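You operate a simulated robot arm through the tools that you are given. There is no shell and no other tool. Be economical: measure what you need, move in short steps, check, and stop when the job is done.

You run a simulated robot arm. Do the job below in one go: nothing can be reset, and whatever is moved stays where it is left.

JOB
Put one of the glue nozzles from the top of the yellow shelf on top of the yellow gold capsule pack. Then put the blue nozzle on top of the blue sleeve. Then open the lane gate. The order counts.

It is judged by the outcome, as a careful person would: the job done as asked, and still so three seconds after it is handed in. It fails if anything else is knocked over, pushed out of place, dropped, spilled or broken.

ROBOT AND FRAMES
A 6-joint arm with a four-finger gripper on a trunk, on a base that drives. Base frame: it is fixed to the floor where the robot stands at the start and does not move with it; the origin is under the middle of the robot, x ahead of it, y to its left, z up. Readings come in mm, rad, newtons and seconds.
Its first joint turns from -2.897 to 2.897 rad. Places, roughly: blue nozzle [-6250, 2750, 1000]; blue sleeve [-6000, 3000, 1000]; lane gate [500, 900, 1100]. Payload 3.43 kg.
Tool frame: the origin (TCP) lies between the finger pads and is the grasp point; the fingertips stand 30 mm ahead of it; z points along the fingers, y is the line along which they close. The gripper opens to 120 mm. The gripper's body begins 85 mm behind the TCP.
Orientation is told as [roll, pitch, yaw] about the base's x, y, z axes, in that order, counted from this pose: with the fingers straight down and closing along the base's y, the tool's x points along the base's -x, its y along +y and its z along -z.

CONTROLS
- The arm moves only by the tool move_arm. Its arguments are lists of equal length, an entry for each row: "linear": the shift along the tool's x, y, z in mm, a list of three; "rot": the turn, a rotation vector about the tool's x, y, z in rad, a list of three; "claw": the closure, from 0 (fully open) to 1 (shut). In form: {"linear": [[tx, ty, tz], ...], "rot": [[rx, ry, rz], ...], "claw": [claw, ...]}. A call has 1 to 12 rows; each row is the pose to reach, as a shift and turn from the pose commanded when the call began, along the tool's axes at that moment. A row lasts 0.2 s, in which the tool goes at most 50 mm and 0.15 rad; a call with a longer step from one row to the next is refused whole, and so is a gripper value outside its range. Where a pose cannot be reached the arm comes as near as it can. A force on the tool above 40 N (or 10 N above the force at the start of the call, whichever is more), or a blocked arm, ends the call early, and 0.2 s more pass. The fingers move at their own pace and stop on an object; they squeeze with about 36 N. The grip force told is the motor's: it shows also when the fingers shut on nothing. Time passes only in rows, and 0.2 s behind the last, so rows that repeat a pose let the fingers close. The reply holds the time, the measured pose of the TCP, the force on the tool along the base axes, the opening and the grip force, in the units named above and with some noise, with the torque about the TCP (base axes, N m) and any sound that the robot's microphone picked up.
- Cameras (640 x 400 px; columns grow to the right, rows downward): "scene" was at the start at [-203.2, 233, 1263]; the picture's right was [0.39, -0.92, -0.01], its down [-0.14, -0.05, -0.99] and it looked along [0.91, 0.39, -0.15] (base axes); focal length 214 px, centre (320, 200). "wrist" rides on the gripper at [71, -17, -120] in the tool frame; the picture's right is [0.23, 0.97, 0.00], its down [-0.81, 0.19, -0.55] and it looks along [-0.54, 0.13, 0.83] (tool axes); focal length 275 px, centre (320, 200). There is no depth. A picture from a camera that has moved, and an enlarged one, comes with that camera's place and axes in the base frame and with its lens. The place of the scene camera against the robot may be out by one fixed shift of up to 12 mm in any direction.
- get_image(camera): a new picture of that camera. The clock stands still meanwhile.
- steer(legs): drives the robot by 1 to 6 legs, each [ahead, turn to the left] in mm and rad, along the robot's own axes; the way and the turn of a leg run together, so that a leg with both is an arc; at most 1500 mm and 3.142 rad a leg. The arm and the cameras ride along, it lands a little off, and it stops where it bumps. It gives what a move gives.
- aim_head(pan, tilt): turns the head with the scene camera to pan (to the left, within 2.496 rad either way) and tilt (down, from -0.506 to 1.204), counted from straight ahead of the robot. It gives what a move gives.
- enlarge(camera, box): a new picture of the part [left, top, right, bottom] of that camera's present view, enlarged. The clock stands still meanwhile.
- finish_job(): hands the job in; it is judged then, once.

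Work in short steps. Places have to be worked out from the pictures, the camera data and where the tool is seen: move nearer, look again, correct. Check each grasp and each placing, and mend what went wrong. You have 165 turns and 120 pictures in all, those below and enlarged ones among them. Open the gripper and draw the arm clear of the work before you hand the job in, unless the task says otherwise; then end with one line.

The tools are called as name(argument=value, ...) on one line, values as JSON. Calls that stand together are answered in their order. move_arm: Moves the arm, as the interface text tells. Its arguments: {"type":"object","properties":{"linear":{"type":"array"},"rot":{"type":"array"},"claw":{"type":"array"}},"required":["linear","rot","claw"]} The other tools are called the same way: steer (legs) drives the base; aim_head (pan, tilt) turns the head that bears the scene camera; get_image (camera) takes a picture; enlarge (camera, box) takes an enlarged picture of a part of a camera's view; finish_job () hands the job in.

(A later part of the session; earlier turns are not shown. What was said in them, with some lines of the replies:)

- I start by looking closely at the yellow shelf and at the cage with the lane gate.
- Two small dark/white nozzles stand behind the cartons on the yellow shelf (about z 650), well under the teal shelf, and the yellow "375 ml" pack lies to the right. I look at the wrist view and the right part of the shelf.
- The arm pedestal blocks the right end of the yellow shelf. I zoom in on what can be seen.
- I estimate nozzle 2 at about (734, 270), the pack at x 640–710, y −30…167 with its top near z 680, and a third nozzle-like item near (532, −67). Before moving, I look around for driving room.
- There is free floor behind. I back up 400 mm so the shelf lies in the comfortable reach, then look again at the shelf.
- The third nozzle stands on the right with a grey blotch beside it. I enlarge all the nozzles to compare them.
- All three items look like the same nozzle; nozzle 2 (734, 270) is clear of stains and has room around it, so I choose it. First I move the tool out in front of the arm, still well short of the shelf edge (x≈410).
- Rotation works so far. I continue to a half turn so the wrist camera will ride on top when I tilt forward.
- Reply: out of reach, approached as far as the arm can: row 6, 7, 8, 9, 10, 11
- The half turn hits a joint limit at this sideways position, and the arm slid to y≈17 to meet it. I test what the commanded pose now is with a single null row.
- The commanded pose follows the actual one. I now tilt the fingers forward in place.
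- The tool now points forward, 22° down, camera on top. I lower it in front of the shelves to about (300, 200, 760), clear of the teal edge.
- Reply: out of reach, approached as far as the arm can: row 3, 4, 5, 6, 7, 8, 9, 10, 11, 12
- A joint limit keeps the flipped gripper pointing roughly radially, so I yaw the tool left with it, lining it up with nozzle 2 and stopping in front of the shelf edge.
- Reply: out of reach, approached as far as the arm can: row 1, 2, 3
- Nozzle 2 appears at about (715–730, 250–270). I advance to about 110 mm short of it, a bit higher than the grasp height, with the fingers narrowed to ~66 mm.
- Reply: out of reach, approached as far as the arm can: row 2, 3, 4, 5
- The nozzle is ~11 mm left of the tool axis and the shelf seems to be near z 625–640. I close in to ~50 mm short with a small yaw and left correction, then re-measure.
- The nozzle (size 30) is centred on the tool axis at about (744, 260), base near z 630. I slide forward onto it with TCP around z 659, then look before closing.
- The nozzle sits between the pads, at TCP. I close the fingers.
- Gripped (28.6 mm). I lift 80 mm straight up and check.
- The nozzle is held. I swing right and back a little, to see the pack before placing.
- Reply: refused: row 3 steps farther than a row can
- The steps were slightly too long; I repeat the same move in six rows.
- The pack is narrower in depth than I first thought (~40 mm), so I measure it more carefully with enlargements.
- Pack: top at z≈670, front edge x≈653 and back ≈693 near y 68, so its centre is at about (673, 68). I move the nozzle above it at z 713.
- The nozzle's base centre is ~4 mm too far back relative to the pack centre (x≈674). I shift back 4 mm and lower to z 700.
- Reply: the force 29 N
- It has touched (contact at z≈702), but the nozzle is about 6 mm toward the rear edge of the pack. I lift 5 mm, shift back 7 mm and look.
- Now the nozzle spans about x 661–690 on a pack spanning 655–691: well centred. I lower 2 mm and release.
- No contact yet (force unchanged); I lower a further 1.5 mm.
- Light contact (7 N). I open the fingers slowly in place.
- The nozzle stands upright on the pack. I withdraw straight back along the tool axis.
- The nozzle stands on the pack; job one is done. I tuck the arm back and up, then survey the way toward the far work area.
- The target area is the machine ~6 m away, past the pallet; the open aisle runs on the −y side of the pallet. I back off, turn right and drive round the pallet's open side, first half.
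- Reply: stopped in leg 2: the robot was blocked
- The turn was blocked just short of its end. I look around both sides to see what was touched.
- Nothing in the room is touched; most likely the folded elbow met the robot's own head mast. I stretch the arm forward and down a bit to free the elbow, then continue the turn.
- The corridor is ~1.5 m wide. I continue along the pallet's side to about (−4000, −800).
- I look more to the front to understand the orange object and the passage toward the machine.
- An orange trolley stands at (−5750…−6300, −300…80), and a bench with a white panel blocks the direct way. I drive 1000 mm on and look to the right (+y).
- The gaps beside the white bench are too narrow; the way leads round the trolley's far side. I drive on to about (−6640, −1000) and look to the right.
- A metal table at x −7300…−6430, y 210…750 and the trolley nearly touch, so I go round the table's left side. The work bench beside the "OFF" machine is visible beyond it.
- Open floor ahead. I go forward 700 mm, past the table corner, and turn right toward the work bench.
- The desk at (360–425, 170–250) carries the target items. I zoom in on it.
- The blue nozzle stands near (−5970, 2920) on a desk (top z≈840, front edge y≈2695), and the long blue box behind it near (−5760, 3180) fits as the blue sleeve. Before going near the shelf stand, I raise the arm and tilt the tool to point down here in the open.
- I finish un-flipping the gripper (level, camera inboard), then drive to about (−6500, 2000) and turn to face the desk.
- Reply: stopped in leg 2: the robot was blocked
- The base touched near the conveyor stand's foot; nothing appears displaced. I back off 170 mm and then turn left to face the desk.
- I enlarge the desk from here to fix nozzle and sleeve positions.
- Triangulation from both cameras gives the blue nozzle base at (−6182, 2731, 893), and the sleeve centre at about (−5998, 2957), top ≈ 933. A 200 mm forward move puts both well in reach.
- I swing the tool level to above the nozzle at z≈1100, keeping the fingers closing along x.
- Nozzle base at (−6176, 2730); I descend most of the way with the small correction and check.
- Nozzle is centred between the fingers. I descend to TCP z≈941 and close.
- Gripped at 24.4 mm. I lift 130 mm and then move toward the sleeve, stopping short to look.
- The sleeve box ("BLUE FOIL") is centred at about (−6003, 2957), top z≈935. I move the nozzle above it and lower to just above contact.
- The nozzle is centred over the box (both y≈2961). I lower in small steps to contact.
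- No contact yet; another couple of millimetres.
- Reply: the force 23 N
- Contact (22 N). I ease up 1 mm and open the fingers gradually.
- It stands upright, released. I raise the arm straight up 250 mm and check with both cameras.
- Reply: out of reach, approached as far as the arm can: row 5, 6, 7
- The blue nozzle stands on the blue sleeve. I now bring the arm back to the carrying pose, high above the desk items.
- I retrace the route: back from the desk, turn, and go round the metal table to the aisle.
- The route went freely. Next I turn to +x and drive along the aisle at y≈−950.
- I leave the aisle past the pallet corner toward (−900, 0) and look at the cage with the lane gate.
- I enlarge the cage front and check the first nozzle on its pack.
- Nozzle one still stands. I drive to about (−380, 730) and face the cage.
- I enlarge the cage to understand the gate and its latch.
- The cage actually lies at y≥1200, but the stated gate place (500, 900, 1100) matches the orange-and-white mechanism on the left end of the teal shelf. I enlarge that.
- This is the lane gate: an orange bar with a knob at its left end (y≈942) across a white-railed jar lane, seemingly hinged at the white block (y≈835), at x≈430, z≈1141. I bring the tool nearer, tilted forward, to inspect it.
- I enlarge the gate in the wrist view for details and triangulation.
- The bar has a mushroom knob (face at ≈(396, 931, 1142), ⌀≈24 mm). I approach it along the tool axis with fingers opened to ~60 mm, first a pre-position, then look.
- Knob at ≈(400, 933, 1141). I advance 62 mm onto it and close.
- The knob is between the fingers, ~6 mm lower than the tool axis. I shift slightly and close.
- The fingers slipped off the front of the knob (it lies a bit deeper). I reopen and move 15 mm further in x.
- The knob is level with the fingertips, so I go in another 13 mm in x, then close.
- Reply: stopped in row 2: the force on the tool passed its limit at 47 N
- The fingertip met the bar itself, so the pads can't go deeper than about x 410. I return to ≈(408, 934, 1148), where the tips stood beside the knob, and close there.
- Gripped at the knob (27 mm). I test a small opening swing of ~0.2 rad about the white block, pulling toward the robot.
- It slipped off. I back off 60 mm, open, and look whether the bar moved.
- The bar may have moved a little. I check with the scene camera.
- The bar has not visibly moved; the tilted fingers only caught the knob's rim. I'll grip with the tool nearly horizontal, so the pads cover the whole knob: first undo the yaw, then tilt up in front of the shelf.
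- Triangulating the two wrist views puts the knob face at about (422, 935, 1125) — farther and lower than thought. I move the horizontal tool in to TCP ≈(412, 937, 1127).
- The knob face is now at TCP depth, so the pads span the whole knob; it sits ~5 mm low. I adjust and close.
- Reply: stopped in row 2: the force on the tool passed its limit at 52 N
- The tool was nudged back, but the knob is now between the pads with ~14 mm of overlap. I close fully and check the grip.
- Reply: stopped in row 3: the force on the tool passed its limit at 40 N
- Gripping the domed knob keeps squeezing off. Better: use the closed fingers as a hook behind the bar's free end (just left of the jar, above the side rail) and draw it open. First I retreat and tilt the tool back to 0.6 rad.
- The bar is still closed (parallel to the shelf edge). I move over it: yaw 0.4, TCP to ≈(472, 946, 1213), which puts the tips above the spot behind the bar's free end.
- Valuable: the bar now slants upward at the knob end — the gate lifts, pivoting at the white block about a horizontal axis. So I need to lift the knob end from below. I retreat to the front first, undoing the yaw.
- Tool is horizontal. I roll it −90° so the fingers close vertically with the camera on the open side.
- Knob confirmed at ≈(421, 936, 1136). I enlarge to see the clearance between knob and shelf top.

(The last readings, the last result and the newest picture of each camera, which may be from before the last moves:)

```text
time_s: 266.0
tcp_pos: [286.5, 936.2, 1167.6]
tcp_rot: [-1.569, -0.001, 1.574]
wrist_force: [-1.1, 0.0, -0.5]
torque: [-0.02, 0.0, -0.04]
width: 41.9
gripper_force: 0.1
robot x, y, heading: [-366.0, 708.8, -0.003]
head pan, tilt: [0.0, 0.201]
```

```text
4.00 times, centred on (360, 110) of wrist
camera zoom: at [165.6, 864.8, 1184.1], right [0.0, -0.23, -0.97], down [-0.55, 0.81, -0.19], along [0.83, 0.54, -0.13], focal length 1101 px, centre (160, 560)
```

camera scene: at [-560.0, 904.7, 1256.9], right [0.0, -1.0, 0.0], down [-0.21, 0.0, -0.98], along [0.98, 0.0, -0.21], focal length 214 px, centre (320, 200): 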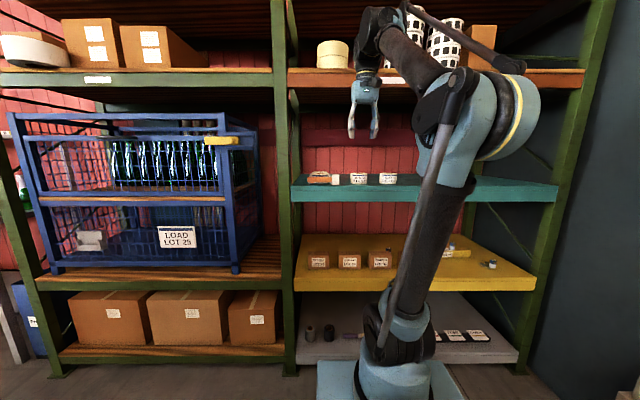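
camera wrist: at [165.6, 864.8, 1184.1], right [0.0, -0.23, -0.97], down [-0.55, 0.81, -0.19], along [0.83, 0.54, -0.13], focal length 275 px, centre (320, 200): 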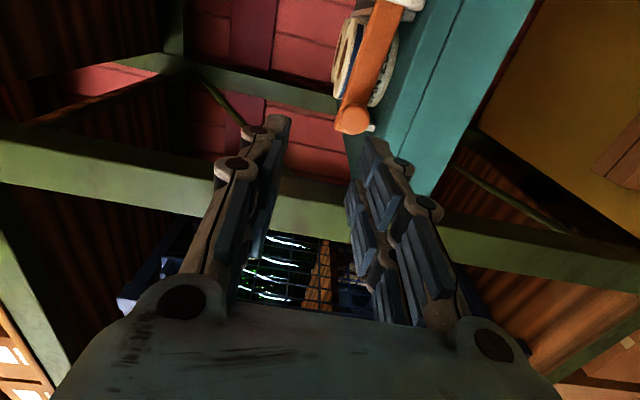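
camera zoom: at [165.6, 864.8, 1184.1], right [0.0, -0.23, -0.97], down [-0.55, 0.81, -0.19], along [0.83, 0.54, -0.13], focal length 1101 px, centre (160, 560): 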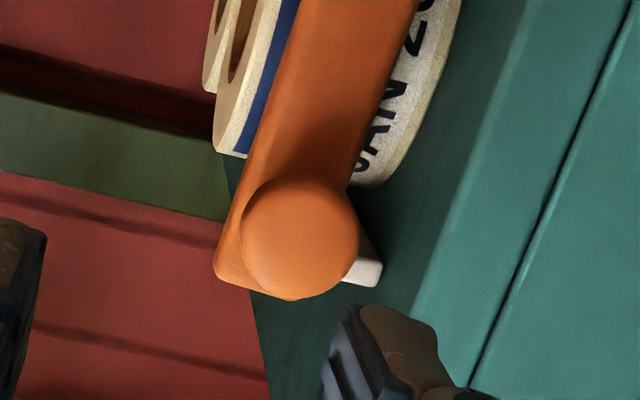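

Gap under the knob is ≈15 mm (knob bottom ≈1120, shelf ≈1105); a 10 mm finger just fits. I lower in front of the edge, then slide the lower finger under the knob.

move_arm(linear=[[0, 14, 25], [0, 28, 50], [0, 28, 65], [0, 28, 65]], rot=[[0, 0, 0], [0, 0, 0], [0, 0, 0], [0, 0, 0]], claw=[0.65, 0.65, 0.65, 0.65])

get_image(camera="wrist")

```text
time_s: 267.0
tcp_pos: [352.9, 936.0, 1140.1]
tcp_rot: [-1.568, -0.003, 1.572]
wrist_force: [-0.5, 0.1, -0.5]
torque: [0.01, 0.02, 0.01]
width: 41.9
gripper_force: 0.0
robot x, y, heading: [-367.4, 706.1, -0.008]
head pan, tilt: [0.0, 0.201]
```

```text
11 pictures are left
camera wrist: at [230.9, 865.1, 1156.1], right [0.0, -0.23, -0.97], down [-0.55, 0.81, -0.19], along [0.83, 0.54, -0.13], focal length 275 px, centre (320, 200)
```

wrist: 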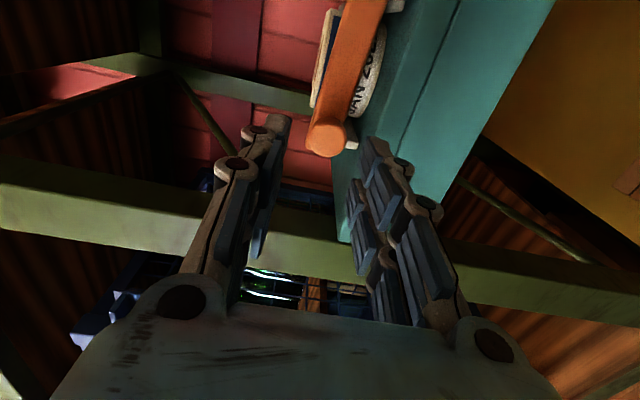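

The lower finger's inner face passes ~2 mm under the knob and above the shelf edge. I slide in 50 mm.

move_arm(linear=[[0, 1, 15], [0, 1, 30], [0, 1, 42], [0, 1, 50], [0, 1, 50]], rot=[[0, 0, 0], [0, 0, 0], [0, 0, 0], [0, 0, 0], [0, 0, 0]], claw=[0.65, 0.65, 0.65, 0.65, 0.65])

get_image(camera="wrist")

```text
time_s: 268.2
tcp_pos: [401.6, 935.3, 1138.2]
tcp_rot: [-1.57, -0.002, 1.573]
wrist_force: [-0.6, 0.1, -0.6]
torque: [-0.01, 0.02, -0.01]
width: 41.9
gripper_force: 0.0
robot x, y, heading: [-365.5, 709.4, -0.003]
head pan, tilt: [0.0, 0.201]
```

```text
10 pictures are left
camera wrist: at [280.4, 865.4, 1154.4], right [0.0, -0.23, -0.97], down [-0.55, 0.81, -0.19], along [0.83, 0.54, -0.13], focal length 275 px, centre (320, 200)
```

wrist: 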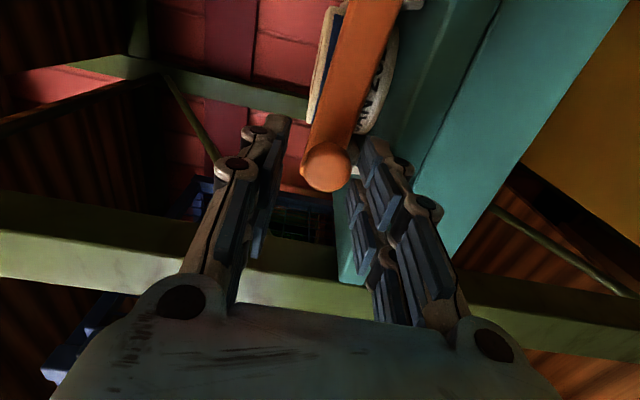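

No contact. The knob face is just at the tips, so I go 16 mm further, then raise 20 mm as a test.

move_arm(linear=[[0, 0, 8], [0, 0, 16], [0, -7, 16], [0, -14, 16], [0, -22, 16]], rot=[[0, 0, 0], [0, 0, 0], [0, 0, 0], [0, 0, 0], [0, 0, 0]], claw=[0.65, 0.65, 0.65, 0.65, 0.65])

get_image(camera="wrist")

```text
time_s: 269.4
tcp_pos: [417.5, 935.6, 1161.1]
tcp_rot: [-1.568, -0.001, 1.573]
wrist_force: [0.2, 0.1, -0.7]
torque: [-0.01, -0.01, -0.02]
width: 42.4
gripper_force: 0.6
robot x, y, heading: [-367.4, 708.9, -0.001]
head pan, tilt: [0.0, 0.201]
```

```text
9 pictures are left
camera wrist: at [296.4, 865.4, 1176.7], right [0.0, -0.23, -0.97], down [-0.55, 0.81, -0.19], along [0.83, 0.54, -0.13], focal length 275 px, centre (320, 200)
```

wrist: 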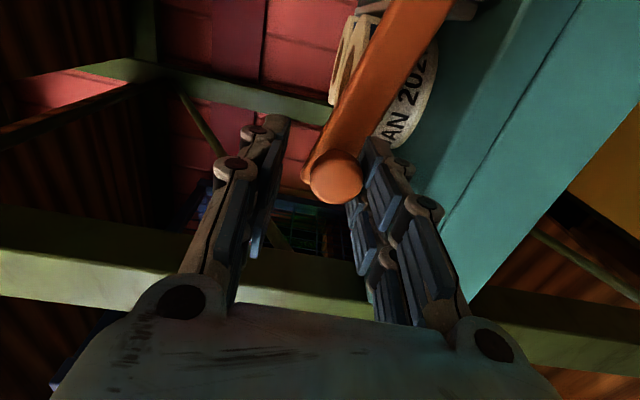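

It lifts: the knob rests on the lower finger and the bar rises. I now follow the arc around the block's pivot (≈y 835, z 1127), rolling the tool along, first 0.6 rad.

move_arm(linear=[[6.2, -14.7, 0], [14.5, -28.2, 0], [24.8, -40.4, 0], [36.8, -50.9, 0]], rot=[[0, 0, 0.149], [0, 0, 0.298], [0, 0, 0.447], [0, 0, 0.596]], claw=[0.68, 0.7, 0.7, 0.7])

get_image(camera="wrist")

```text
time_s: 270.4
tcp_pos: [418.0, 899.3, 1212.1]
tcp_rot: [-1.568, -0.6, 1.572]
wrist_force: [0.3, 0.3, -0.5]
torque: [0.01, -0.02, -0.02]
width: 36.3
gripper_force: 0.2
robot x, y, heading: [-366.8, 711.7, -0.005]
head pan, tilt: [0.0, 0.201]
```

```text
8 pictures are left
camera wrist: at [296.3, 830.9, 1184.7], right [0.0, 0.36, -0.93], down [-0.55, 0.78, 0.3], along [0.83, 0.52, 0.2], focal length 275 px, centre (320, 200)
```

wrist: 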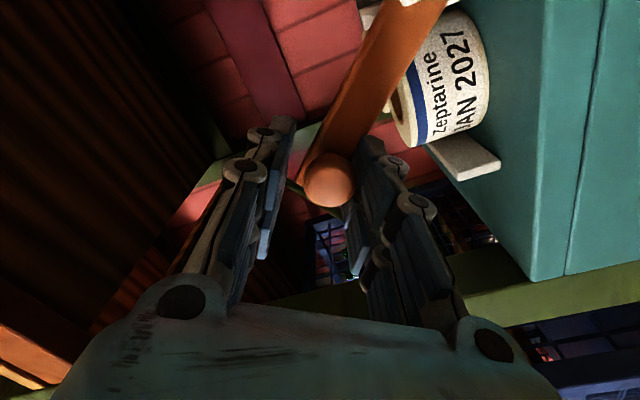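

The bar is about 50° up. I continue along the arc another 0.7 rad to bring it upright.

move_arm(linear=[[6.1, -14.7, 0], [14.5, -28.4, 0], [24.8, -40.6, 0], [36.7, -51.2, 0], [45.6, -57.2, 0], [45.6, -57.2, 0]], rot=[[0, 0, 0.149], [0, 0, 0.298], [0, 0, 0.447], [0, 0, 0.596], [0, 0, 0.7], [0, 0, 0.7]], claw=[0.7, 0.7, 0.7, 0.7, 0.7, 0.7])

get_image(camera="wrist")

```text
time_s: 271.8
tcp_pos: [417.8, 828.3, 1232.5]
tcp_rot: [-1.564, -1.299, 1.565]
wrist_force: [0.0, 0.2, -0.6]
torque: [0.02, 0.02, 0.0]
width: 36.0
gripper_force: 0.0
robot x, y, heading: [-367.1, 708.1, 0.0]
head pan, tilt: [0.0, 0.201]
```

```text
7 pictures are left
camera wrist: at [296.7, 794.6, 1168.5], right [0.0, 0.88, -0.48], down [-0.55, 0.4, 0.73], along [0.83, 0.27, 0.48], focal length 275 px, centre (320, 200)
```

wrist: 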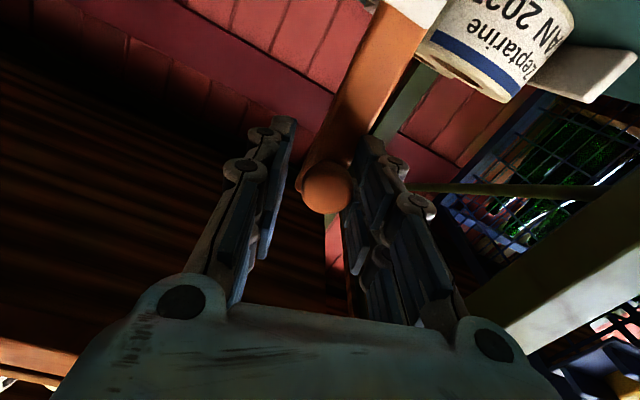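

The bar is nearly vertical. I nudge it another 0.12 rad to bring it fully upright, watching the force.

move_arm(linear=[[2, -6, 0], [4.9, -11.7, 0], [4.9, -11.7, 0]], rot=[[0, 0, 0.06], [0, 0, 0.12], [0, 0, 0.12]], claw=[0.7, 0.7, 0.7])

enlarge(camera="scene", box=[280, 120, 408, 200])

```text
time_s: 272.6
tcp_pos: [416.2, 816.3, 1232.3]
tcp_rot: [-1.558, -1.417, 1.56]
wrist_force: [0.0, -0.7, 0.1]
torque: [-0.02, 0.0, -0.01]
width: 36.0
gripper_force: 0.1
robot x, y, heading: [-362.2, 709.8, -0.001]
head pan, tilt: [0.0, 0.201]
```

```text
5.00 times, centred on (344, 160) of scene
camera zoom: at [-560.2, 904.7, 1256.9], right [0.0, -1.0, 0.0], down [-0.21, 0.0, -0.98], along [0.98, 0.0, -0.21], focal length 1072 px, centre (200, 400)
```

zoom: 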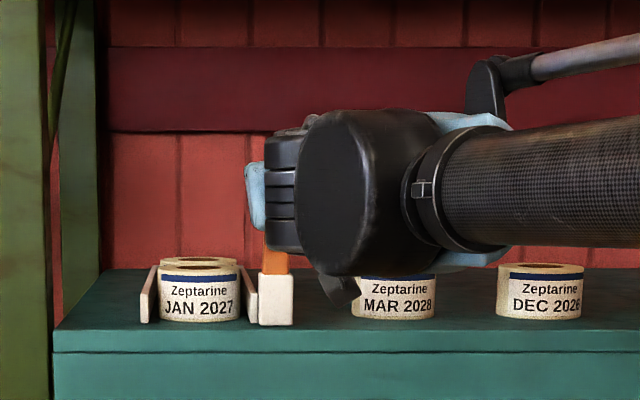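

The bar stands vertical and the lane is open. I open the fingers a little and withdraw straight back.

move_arm(linear=[[0, 0, 0], [0, 0, -20], [0, 0, -50], [0, 0, -90], [0, 0, -130], [0, 0, -160]], rot=[[0, 0, 0], [0, 0, 0], [0, 0, 0], [0, 0, 0], [0, 0, 0], [0, 0, 0]], claw=[0.65, 0.65, 0.65, 0.65, 0.65, 0.65])

get_image(camera="wrist")

```text
time_s: 274.0
tcp_pos: [258.4, 815.0, 1232.2]
tcp_rot: [-1.561, -1.419, 1.559]
wrist_force: [0.5, -0.5, -0.7]
torque: [0.01, 0.05, 0.03]
width: 42.0
gripper_force: 0.0
robot x, y, heading: [-365.5, 705.9, -0.002]
head pan, tilt: [0.0, 0.201]
```

```text
5 pictures are left
camera wrist: at [137.0, 788.2, 1163.4], right [0.0, 0.93, -0.38], down [-0.55, 0.31, 0.77], along [0.83, 0.21, 0.51], focal length 275 px, centre (320, 200)
```

wrist: 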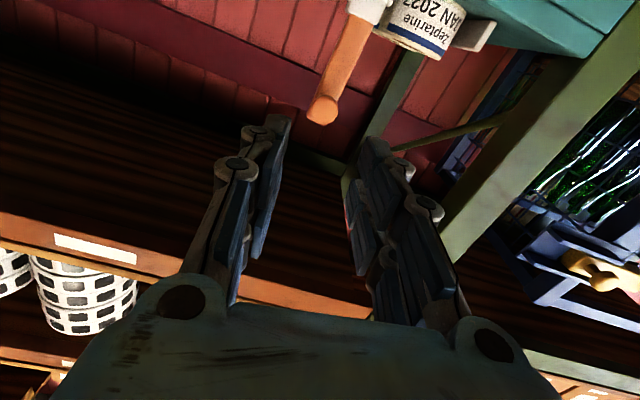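

The bar stays up. I open the gripper fully, draw the arm a bit further back, and take a final look at the shelf.

move_arm(linear=[[0, 0, -25], [0, 0, -50], [0, 0, -50], [0, 0, -50], [0, 0, -50]], rot=[[0, 0, 0], [0, 0, 0], [0, 0, 0], [0, 0, 0], [0, 0, 0]], claw=[0.4, 0, 0, 0, 0])

enlarge(camera="scene", box=[280, 110, 520, 290])

```text
time_s: 275.2
tcp_pos: [210.2, 815.6, 1230.0]
tcp_rot: [-1.56, -1.419, 1.562]
wrist_force: [0.3, -0.5, -0.3]
torque: [-0.01, -0.01, 0.02]
width: 119.9
gripper_force: 0.0
robot x, y, heading: [-363.9, 706.7, 0.0]
head pan, tilt: [0.0, 0.201]
```

```text
2.22 times, centred on (400, 200) of scene
camera zoom: at [-560.2, 904.7, 1256.9], right [0.0, -1.0, 0.0], down [-0.21, 0.0, -0.98], along [0.98, 0.0, -0.21], focal length 477 px, centre (142, 200)
```

zoom: 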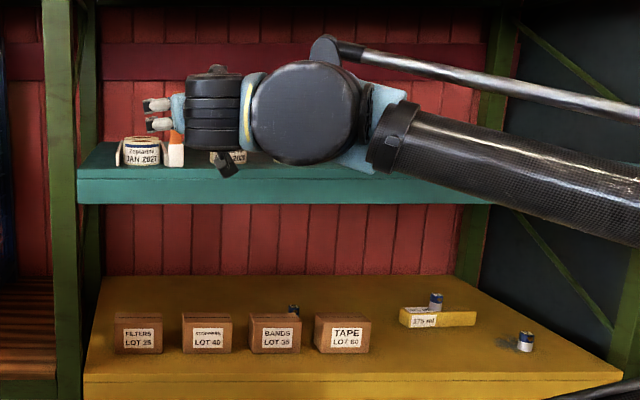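

Everything is in place: a nozzle on the yellow pack, the blue nozzle on the blue sleeve, and the lane gate raised, with the arm clear. I hand the job in.

finish_job()

```text
The job is handed in.
```

All three steps are done in order and the job is handed in: a glue nozzle (size 30) stands on the yellow capsule pack, the blue nozzle stands on the blue sleeve (the box labelled "BLUE FOIL"), and the lane gate is lifted open. The base bumped the conveyor stand's leg once and its turn was blocked once near the start for no cause I could see; nothing looked moved in the pictures afterwards.
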